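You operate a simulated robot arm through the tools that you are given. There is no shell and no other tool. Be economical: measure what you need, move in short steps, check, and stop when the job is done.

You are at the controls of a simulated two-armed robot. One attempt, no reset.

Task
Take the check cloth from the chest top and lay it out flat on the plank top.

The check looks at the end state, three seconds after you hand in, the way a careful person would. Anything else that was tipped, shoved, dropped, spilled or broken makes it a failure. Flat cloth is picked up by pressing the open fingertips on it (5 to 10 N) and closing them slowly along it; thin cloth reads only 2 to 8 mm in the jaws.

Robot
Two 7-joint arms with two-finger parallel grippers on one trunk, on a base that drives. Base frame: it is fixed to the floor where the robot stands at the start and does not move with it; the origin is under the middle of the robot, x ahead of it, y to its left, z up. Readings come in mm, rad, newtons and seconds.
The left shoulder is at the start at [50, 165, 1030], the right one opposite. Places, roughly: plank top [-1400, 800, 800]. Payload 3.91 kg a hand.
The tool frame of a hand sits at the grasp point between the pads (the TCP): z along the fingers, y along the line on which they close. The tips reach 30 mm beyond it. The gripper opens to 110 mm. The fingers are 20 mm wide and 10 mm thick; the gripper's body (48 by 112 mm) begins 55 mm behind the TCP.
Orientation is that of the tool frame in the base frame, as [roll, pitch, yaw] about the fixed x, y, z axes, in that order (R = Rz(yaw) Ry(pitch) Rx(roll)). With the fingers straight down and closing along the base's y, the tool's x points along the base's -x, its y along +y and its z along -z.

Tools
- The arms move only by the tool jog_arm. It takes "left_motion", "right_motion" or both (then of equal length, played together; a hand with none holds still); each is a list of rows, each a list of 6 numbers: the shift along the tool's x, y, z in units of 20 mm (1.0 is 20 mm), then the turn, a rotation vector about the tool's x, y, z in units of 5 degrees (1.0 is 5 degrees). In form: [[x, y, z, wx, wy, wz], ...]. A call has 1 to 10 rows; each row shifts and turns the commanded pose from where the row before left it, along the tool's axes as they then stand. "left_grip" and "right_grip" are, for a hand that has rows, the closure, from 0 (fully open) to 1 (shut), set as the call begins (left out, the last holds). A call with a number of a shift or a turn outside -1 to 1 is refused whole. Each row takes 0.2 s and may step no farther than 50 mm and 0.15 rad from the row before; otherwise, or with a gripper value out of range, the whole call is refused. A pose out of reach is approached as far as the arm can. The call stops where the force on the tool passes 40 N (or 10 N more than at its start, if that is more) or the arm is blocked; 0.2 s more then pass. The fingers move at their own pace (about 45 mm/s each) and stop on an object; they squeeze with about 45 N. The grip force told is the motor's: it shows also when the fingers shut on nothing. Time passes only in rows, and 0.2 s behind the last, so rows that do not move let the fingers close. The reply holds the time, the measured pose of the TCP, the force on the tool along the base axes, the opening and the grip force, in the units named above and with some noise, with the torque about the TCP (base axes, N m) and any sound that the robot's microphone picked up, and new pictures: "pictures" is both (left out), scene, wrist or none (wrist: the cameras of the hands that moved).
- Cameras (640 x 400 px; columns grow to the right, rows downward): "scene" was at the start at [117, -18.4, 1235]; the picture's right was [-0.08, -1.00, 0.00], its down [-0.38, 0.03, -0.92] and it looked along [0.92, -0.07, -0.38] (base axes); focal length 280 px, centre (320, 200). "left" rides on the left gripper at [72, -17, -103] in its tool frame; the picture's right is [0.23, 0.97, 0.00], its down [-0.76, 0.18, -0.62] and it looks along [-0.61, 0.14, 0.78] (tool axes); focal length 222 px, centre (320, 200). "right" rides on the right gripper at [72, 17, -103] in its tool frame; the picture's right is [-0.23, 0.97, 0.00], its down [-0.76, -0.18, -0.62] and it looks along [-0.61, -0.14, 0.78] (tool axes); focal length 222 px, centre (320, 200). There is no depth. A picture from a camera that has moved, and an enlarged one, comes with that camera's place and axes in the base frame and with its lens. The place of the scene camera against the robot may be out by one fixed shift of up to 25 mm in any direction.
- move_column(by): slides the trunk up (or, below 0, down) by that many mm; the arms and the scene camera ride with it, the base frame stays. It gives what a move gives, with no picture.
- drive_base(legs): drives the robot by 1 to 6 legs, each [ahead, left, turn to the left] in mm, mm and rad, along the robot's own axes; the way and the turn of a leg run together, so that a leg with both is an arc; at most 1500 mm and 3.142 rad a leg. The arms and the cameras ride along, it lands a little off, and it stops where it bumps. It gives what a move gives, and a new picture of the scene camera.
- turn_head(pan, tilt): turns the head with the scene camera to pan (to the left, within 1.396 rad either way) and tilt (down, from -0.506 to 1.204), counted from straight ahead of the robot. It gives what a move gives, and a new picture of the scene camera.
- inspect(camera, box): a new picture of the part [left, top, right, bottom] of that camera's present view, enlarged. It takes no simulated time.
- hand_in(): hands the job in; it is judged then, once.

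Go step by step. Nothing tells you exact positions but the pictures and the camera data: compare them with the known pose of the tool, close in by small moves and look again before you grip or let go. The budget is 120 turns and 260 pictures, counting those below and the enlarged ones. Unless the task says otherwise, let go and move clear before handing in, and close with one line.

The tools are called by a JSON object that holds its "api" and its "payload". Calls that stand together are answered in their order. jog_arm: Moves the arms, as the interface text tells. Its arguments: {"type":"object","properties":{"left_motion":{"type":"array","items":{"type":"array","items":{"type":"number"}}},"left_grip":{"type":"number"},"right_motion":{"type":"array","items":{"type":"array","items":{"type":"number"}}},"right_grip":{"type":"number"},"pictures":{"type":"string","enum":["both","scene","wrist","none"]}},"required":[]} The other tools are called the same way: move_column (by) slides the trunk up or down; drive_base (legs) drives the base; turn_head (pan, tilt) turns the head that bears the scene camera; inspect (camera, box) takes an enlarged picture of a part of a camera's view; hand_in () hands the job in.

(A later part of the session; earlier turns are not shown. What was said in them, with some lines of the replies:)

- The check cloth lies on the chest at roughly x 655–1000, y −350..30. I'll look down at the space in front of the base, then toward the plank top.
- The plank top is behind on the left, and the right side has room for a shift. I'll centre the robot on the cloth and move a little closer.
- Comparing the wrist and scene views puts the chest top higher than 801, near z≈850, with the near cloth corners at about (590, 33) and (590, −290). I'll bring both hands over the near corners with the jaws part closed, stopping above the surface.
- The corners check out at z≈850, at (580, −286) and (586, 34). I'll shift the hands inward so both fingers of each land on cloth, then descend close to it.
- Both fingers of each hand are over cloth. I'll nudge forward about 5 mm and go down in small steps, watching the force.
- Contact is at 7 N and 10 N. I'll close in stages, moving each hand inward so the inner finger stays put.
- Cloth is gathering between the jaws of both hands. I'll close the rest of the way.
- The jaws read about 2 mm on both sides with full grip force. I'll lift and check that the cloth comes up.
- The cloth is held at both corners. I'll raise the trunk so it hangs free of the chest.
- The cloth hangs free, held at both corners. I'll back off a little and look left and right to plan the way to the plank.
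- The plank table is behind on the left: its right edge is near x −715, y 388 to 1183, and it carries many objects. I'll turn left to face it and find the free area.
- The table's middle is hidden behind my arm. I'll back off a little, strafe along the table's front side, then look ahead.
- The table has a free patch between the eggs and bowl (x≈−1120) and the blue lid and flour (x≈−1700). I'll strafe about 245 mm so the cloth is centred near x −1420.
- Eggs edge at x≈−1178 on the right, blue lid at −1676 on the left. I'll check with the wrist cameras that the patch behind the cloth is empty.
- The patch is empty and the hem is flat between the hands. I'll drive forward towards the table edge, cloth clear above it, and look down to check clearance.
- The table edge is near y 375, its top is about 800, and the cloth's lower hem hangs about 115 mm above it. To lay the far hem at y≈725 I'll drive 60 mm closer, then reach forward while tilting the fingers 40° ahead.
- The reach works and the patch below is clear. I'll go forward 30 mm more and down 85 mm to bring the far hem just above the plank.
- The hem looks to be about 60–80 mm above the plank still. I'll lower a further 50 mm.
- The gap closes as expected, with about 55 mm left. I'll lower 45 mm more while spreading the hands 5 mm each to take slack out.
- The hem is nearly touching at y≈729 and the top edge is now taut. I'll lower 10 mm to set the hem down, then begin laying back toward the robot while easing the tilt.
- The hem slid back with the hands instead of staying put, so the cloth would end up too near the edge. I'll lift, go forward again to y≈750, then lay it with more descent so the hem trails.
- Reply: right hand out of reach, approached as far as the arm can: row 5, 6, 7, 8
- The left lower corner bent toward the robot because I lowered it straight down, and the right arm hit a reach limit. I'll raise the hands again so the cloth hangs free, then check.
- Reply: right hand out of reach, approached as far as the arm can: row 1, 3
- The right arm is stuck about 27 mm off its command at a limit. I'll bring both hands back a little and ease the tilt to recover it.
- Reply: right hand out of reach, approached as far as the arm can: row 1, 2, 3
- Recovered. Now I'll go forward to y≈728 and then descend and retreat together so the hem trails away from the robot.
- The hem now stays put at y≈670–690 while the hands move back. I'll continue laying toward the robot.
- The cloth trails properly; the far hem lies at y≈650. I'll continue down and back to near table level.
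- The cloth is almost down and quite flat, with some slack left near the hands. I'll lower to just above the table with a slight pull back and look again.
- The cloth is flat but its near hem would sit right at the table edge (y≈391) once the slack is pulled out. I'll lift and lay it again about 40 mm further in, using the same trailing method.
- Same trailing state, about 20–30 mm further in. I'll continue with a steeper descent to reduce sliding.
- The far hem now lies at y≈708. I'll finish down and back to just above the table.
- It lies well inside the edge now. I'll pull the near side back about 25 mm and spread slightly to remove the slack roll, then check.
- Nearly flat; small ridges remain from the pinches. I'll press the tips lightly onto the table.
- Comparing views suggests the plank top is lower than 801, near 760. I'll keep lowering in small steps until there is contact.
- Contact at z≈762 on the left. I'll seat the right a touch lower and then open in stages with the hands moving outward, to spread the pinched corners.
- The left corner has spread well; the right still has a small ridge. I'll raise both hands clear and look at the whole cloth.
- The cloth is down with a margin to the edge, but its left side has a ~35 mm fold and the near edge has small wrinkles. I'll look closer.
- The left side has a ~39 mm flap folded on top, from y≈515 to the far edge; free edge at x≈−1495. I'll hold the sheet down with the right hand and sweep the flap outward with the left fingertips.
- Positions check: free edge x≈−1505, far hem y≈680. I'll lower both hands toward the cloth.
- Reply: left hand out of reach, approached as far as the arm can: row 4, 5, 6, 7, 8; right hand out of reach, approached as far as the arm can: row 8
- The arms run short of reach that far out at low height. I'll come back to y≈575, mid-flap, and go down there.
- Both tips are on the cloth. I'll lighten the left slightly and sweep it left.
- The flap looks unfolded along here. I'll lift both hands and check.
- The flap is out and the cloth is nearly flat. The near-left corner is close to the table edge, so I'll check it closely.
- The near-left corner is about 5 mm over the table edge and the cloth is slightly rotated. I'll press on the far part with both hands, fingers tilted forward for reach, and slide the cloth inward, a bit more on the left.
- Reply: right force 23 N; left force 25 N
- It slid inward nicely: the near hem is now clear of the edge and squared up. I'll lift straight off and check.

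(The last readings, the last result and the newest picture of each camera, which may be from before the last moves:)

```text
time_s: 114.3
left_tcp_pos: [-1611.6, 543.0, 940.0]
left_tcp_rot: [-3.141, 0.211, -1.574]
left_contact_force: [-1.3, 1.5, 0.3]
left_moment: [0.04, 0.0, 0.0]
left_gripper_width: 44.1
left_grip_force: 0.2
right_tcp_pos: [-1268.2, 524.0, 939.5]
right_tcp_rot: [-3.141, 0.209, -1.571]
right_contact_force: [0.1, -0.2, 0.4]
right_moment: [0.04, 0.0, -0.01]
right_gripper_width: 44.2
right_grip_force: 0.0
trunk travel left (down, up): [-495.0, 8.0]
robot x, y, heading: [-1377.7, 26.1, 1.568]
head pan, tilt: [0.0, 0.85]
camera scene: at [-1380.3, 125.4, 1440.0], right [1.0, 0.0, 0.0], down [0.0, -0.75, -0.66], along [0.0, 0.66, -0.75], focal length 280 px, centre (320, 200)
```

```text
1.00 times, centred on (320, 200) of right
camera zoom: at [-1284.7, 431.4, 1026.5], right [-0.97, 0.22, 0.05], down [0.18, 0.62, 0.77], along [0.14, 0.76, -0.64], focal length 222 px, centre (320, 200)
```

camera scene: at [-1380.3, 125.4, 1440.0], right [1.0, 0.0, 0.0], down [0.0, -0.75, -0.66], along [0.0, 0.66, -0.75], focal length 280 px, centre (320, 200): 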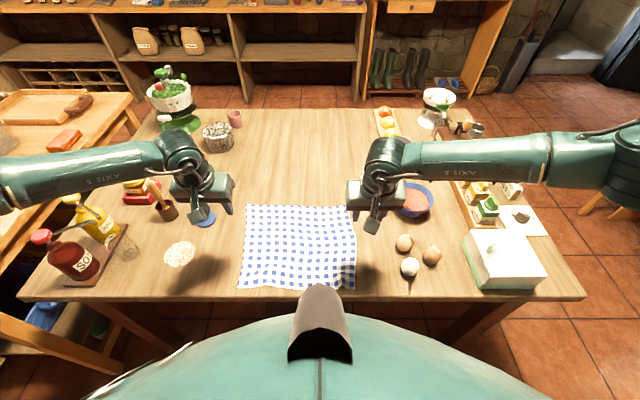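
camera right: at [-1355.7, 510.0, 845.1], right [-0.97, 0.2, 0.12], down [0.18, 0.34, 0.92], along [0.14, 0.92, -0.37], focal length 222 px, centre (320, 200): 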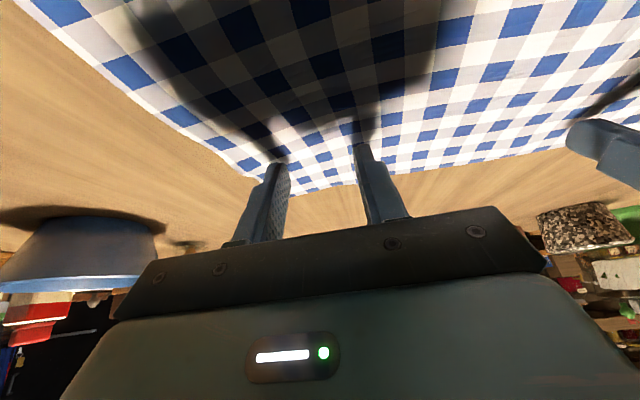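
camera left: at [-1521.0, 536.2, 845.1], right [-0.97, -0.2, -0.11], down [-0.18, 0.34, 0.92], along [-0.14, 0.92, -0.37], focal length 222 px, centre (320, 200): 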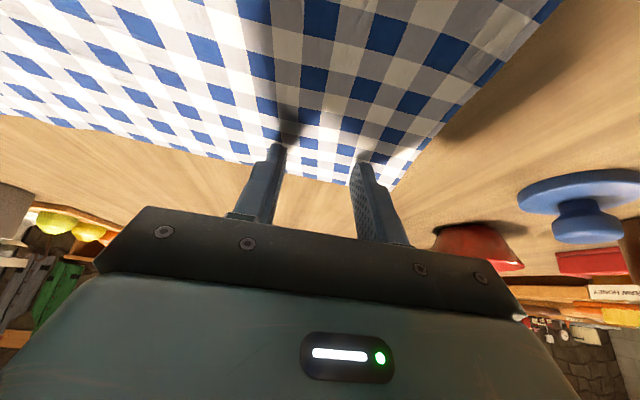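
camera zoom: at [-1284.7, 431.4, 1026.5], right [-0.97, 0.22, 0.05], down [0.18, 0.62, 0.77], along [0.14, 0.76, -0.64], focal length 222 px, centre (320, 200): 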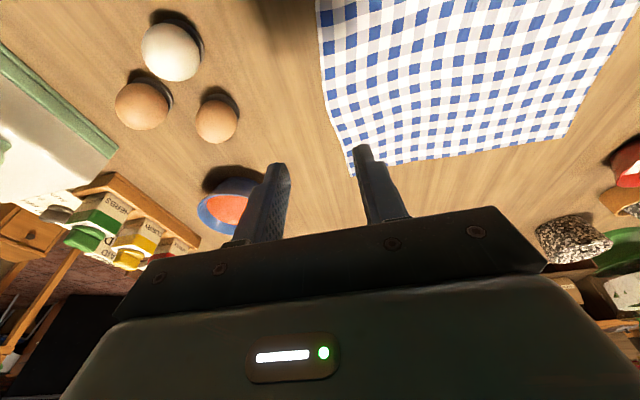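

The cloth lies flat within the table; two small waves remain on the near hem. I'll press near each near corner with closed tips and draw them slightly outward.

{"api": "jog_arm", "payload": {"left_motion": [[0.57, -0.23, 0.49, 0, 0.24, 0], [0.56, -0.23, 0.504, 0, 0.24, 0], [0.549, -0.23, 0.516, 0, 0.24, 0], [0.538, -0.23, 0.527, 0, 0.24, 0], [0.527, -0.23, 0.539, 0, 0.24, 0], [0.515, -0.23, 0.549, 0, 0.24, 0], [0.504, -0.23, 0.56, 0, 0.24, 0], [0.492, -0.23, 0.57, 0, 0.24, 0], [0.48, -0.23, 0.58, 0, 0.24, 0], [0.467, -0.23, 0.59, 0, 0.24, 0]], "right_motion": [[0.477, 0.25, 0.51, 0, 0.24, 0], [0.467, 0.25, 0.52, 0, 0.24, 0], [0.455, 0.25, 0.532, 0, 0.24, 0], [0.444, 0.25, 0.541, 0, 0.24, 0], [0.433, 0.25, 0.551, 0, 0.24, 0], [0.42, 0.25, 0.559, 0, 0.24, 0], [0.41, 0.25, 0.568, 0, 0.24, 0], [0.397, 0.25, 0.576, 0, 0.24, 0], [0.385, 0.25, 0.584, 0, 0.24, 0], [0.372, 0.25, 0.592, 0, 0.24, 0]], "left_grip": 1.0, "right_grip": 1.0, "pictures": "wrist"}}

```text
time_s: 116.5
left_tcp_pos: [-1565.4, 456.1, 820.3]
left_tcp_rot: [-3.14, 0.002, -1.571]
left_contact_force: [-0.7, 0.2, 0.5]
left_moment: [0.0, 0.02, -0.03]
left_gripper_width: 0.2
left_grip_force: 37.4
right_tcp_pos: [-1318.2, 451.0, 821.3]
right_tcp_rot: [-3.141, 0.0, -1.57]
right_contact_force: [-0.6, 0.1, 0.0]
right_moment: [-0.02, 0.0, 0.01]
right_gripper_width: 0.2
right_grip_force: 37.7
trunk travel left (down, up): [-495.0, 8.0]
robot x, y, heading: [-1376.5, 29.5, 1.571]
head pan, tilt: [0.0, 0.85]
camera right: at [-1335.4, 378.1, 925.1], right [-0.97, 0.23, 0.0], down [0.18, 0.76, 0.62], along [0.14, 0.61, -0.78], focal length 222 px, centre (320, 200)
camera left: at [-1547.6, 383.6, 923.7], right [-0.97, -0.23, 0.0], down [-0.18, 0.76, 0.62], along [-0.14, 0.61, -0.78], focal length 222 px, centre (320, 200)
```

right: 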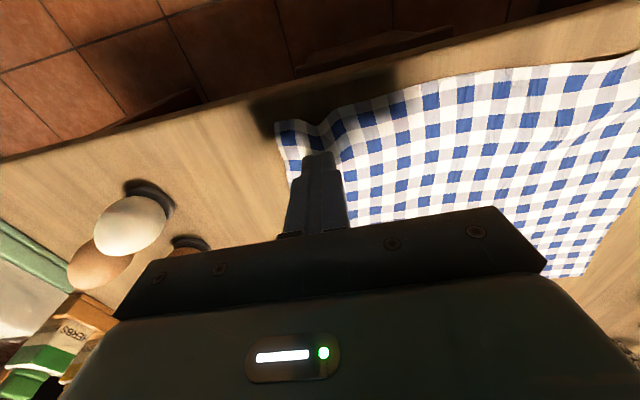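
left: 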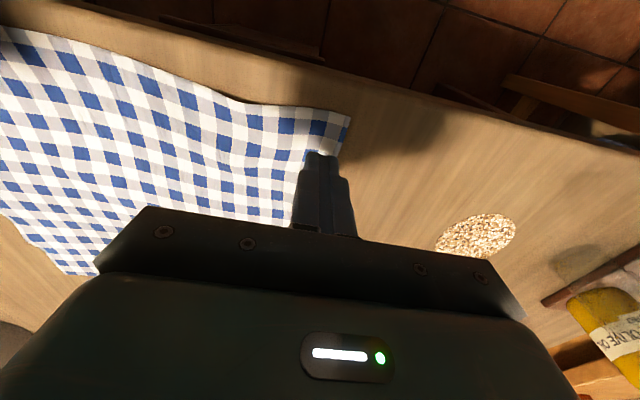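

{"api": "jog_arm", "payload": {"left_motion": [[0.2, 0, 0.6, 0, 0, 0], [0.2, 0, 0.5, 0, 0, 0], [0, 0, 0.15, 0, 0, 0], [0, 0, 0.1, 0, 0, 0], [0, 0, 0, 0, 0, 0]], "right_motion": [[0.2, -0.3, 0.6, 0, 0, 0], [0.1, -0.25, 0.5, 0, 0, 0], [0, 0, 0.2, 0, 0, 0], [0, 0, 0.12, 0, 0, 0], [0, 0, 0, 0, 0, 0]], "pictures": "wrist"}}

```text
time_s: 117.7
left_tcp_pos: [-1565.3, 447.1, 792.0]
left_tcp_rot: [-3.14, 0.003, -1.57]
left_contact_force: [-0.5, 0.6, 1.3]
left_moment: [-0.02, 0.02, 0.0]
left_gripper_width: 0.2
left_grip_force: 38.3
right_tcp_pos: [-1308.0, 443.3, 791.0]
right_tcp_rot: [-3.142, -0.001, -1.569]
right_contact_force: [1.5, -0.6, 5.4]
right_moment: [-0.01, -0.03, -0.02]
right_gripper_width: 0.0
right_grip_force: 37.7
trunk travel left (down, up): [-495.0, 8.0]
robot x, y, heading: [-1377.9, 27.0, 1.568]
head pan, tilt: [0.0, 0.85]
camera right: at [-1324.8, 370.5, 895.4], right [-0.97, 0.23, 0.0], down [0.18, 0.76, 0.62], along [0.14, 0.61, -0.78], focal length 222 px, centre (320, 200)
camera left: at [-1547.5, 375.1, 896.1], right [-0.97, -0.23, 0.0], down [-0.18, 0.76, 0.63], along [-0.14, 0.61, -0.78], focal length 222 px, centre (320, 200)
```

right: 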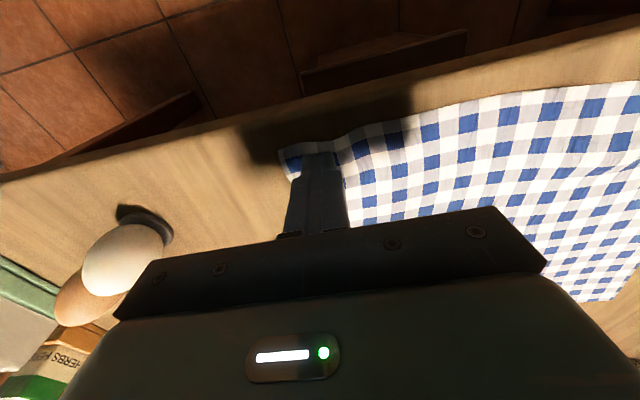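
left: 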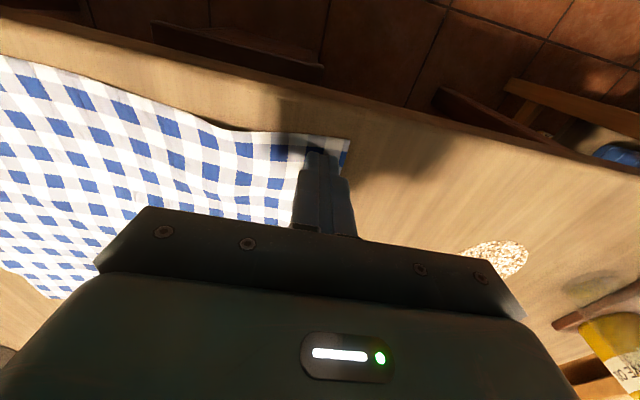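

Contact is light on both. I'll add about 1 mm of press and draw outward.

{"api": "jog_arm", "payload": {"left_motion": [[0, 0, 0.1, 0, 0, 0], [0, 0.2, 0, 0, 0, 0], [0, 0.2, 0, 0, 0, 0], [0, 0.2, 0, 0, 0, 0], [0, 0, 0, 0, 0, 0]], "right_motion": [[0, 0, 0.04, 0, 0, 0], [0, -0.25, 0, 0, 0, 0], [0, -0.25, 0, 0, 0, 0], [0, -0.25, 0, 0, 0, 0], [0, 0, 0, 0, 0, 0]], "pictures": "wrist"}}

{"api": "inspect", "payload": {"camera": "scene", "box": [235, 195, 385, 305]}}

```text
time_s: 118.9
left_tcp_pos: [-1575.7, 447.3, 791.7]
left_tcp_rot: [-3.139, 0.005, -1.574]
left_contact_force: [4.5, 0.1, 10.4]
left_moment: [-0.02, -0.19, -0.02]
left_gripper_width: 0.1
left_grip_force: 37.6
right_tcp_pos: [-1293.7, 441.2, 790.5]
right_tcp_rot: [3.139, 0.002, -1.572]
right_contact_force: [-5.6, 0.2, 12.1]
right_moment: [-0.02, 0.17, -0.02]
right_gripper_width: 0.1
right_grip_force: 37.4
trunk travel left (down, up): [-495.0, 8.0]
robot x, y, heading: [-1374.7, 30.2, 1.573]
head pan, tilt: [0.0, 0.85]
camera right: at [-1309.6, 369.1, 895.2], right [-0.97, 0.23, 0.0], down [0.18, 0.76, 0.62], along [0.14, 0.61, -0.78], focal length 222 px, centre (320, 200)
camera left: at [-1558.6, 375.2, 895.4], right [-0.97, -0.23, 0.0], down [-0.18, 0.76, 0.63], along [-0.14, 0.61, -0.78], focal length 222 px, centre (320, 200)
```

right: 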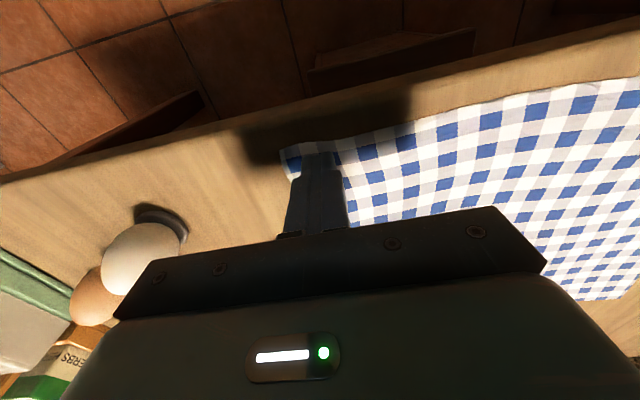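
left: 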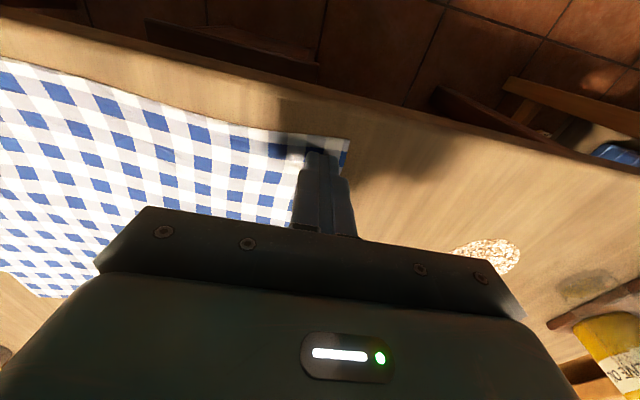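

```text
3.64 times, centred on (310, 250) of scene
camera zoom: at [-1380.3, 124.3, 1440.3], right [1.0, 0.0, 0.0], down [0.0, -0.75, -0.66], along [0.0, 0.66, -0.75], focal length 1017 px, centre (356, 18)
```

zoom: 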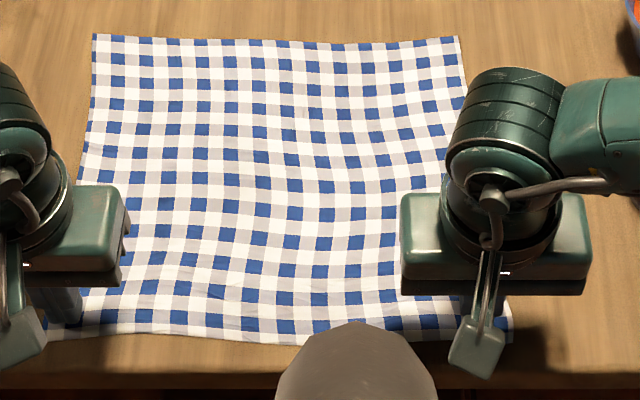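

The near hem is now stretched flat. I'll lift both hands straight up, move clear and take a final look.

{"api": "jog_arm", "payload": {"left_motion": [[0, 0, -0.3, 0, 0, 0], [0, 0, -1, 0, 0, 0], [0, 0, -1, 0, 0, 0], [0, 0, -1, 0, 0, 0], [0, 0, -1, 0, 0, 0], [0, 0, -1, 0, 0, 0], [0.8, 0.4, -1, 0, 0, 0], [0.8, 0.4, -1, 0, 0, 0], [0.8, 0.4, -1, 0, 0, 0], [0.8, 0.4, -1, 0, 0, 0]], "right_motion": [[0, 0, -0.3, 0, 0, 0], [0, 0, -1, 0, 0, 0], [0, 0, -1, 0, 0, 0], [0, 0, -1, 0, 0, 0], [0, 0, -1, 0, 0, 0], [0, 0, -1, 0, 0, 0], [0.8, -0.4, -1, 0, 0, 0], [0.8, -0.4, -1, 0, 0, 0], [0.8, -0.4, -1, 0, 0, 0], [0.8, -0.4, -1, 0, 0, 0]], "pictures": "none"}}

{"api": "drive_base", "payload": {"legs": [[-200, 0, 0]]}}

{"api": "inspect", "payload": {"camera": "scene", "box": [230, 140, 390, 250]}}

```text
time_s: 121.1
left_tcp_pos: [-1611.2, 380.8, 974.8]
left_tcp_rot: [-3.142, 0.001, -1.569]
left_contact_force: [-0.4, 0.0, -0.5]
left_moment: [0.01, 0.02, 0.0]
left_gripper_width: 0.0
left_grip_force: 38.0
right_tcp_pos: [-1262.1, 379.9, 976.4]
right_tcp_rot: [-3.14, 0.0, -1.57]
right_contact_force: [-0.1, -0.6, 0.1]
right_moment: [0.01, 0.0, 0.0]
right_gripper_width: 0.0
right_grip_force: 37.4
trunk travel left (down, up): [-495.0, 8.0]
robot x, y, heading: [-1375.6, 28.7, 1.572]
head pan, tilt: [0.0, 0.85]
```

```text
time_s: 122.7
left_tcp_pos: [-1609.3, 183.3, 974.0]
left_tcp_rot: [3.141, 0.004, -1.572]
left_contact_force: [0.6, -0.5, 0.2]
left_moment: [-0.02, 0.0, 0.0]
left_gripper_width: 0.0
left_grip_force: 38.0
right_tcp_pos: [-1260.3, 182.0, 976.2]
right_tcp_rot: [3.14, 0.001, -1.573]
right_contact_force: [-0.3, -0.4, -0.8]
right_moment: [-0.04, 0.0, 0.02]
right_gripper_width: 0.0
right_grip_force: 37.7
trunk travel left (down, up): [-495.0, 8.0]
robot x, y, heading: [-1374.0, -170.6, 1.566]
head pan, tilt: [0.0, 0.85]
camera scene: at [-1380.4, -73.0, 1440.1], right [1.0, 0.0, 0.0], down [0.0, -0.75, -0.66], along [0.0, 0.66, -0.75], focal length 280 px, centre (320, 200)
```

scene: 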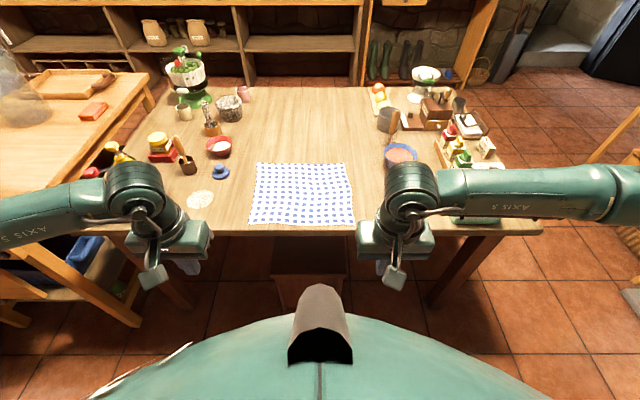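

```text
3.64 times, centred on (310, 195) of scene
camera zoom: at [-1380.4, -73.0, 1440.1], right [1.0, 0.0, 0.0], down [0.0, -0.75, -0.66], along [0.0, 0.66, -0.75], focal length 1017 px, centre (356, 218)
```

zoom: 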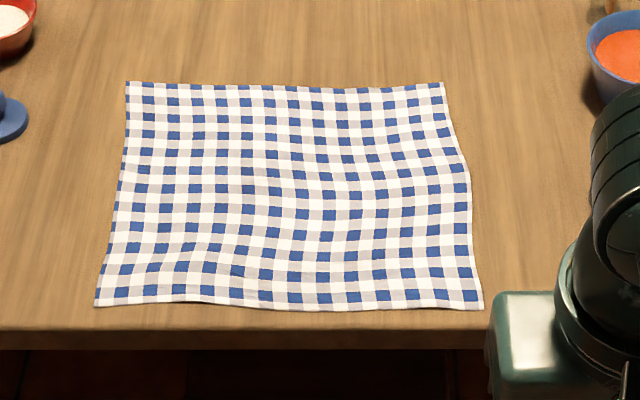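

The cloth lies flat and unfolded on the plank top, inside the edge. The neighbouring objects I can see look undisturbed; the eggs are hidden behind the right hand in this view. Both hands are clear, so I'm handing in.

{"api": "hand_in", "payload": {}}

```text
The job is handed in.
```

The check cloth is laid out flat on the plank top with both hands clear, and the job is handed in.
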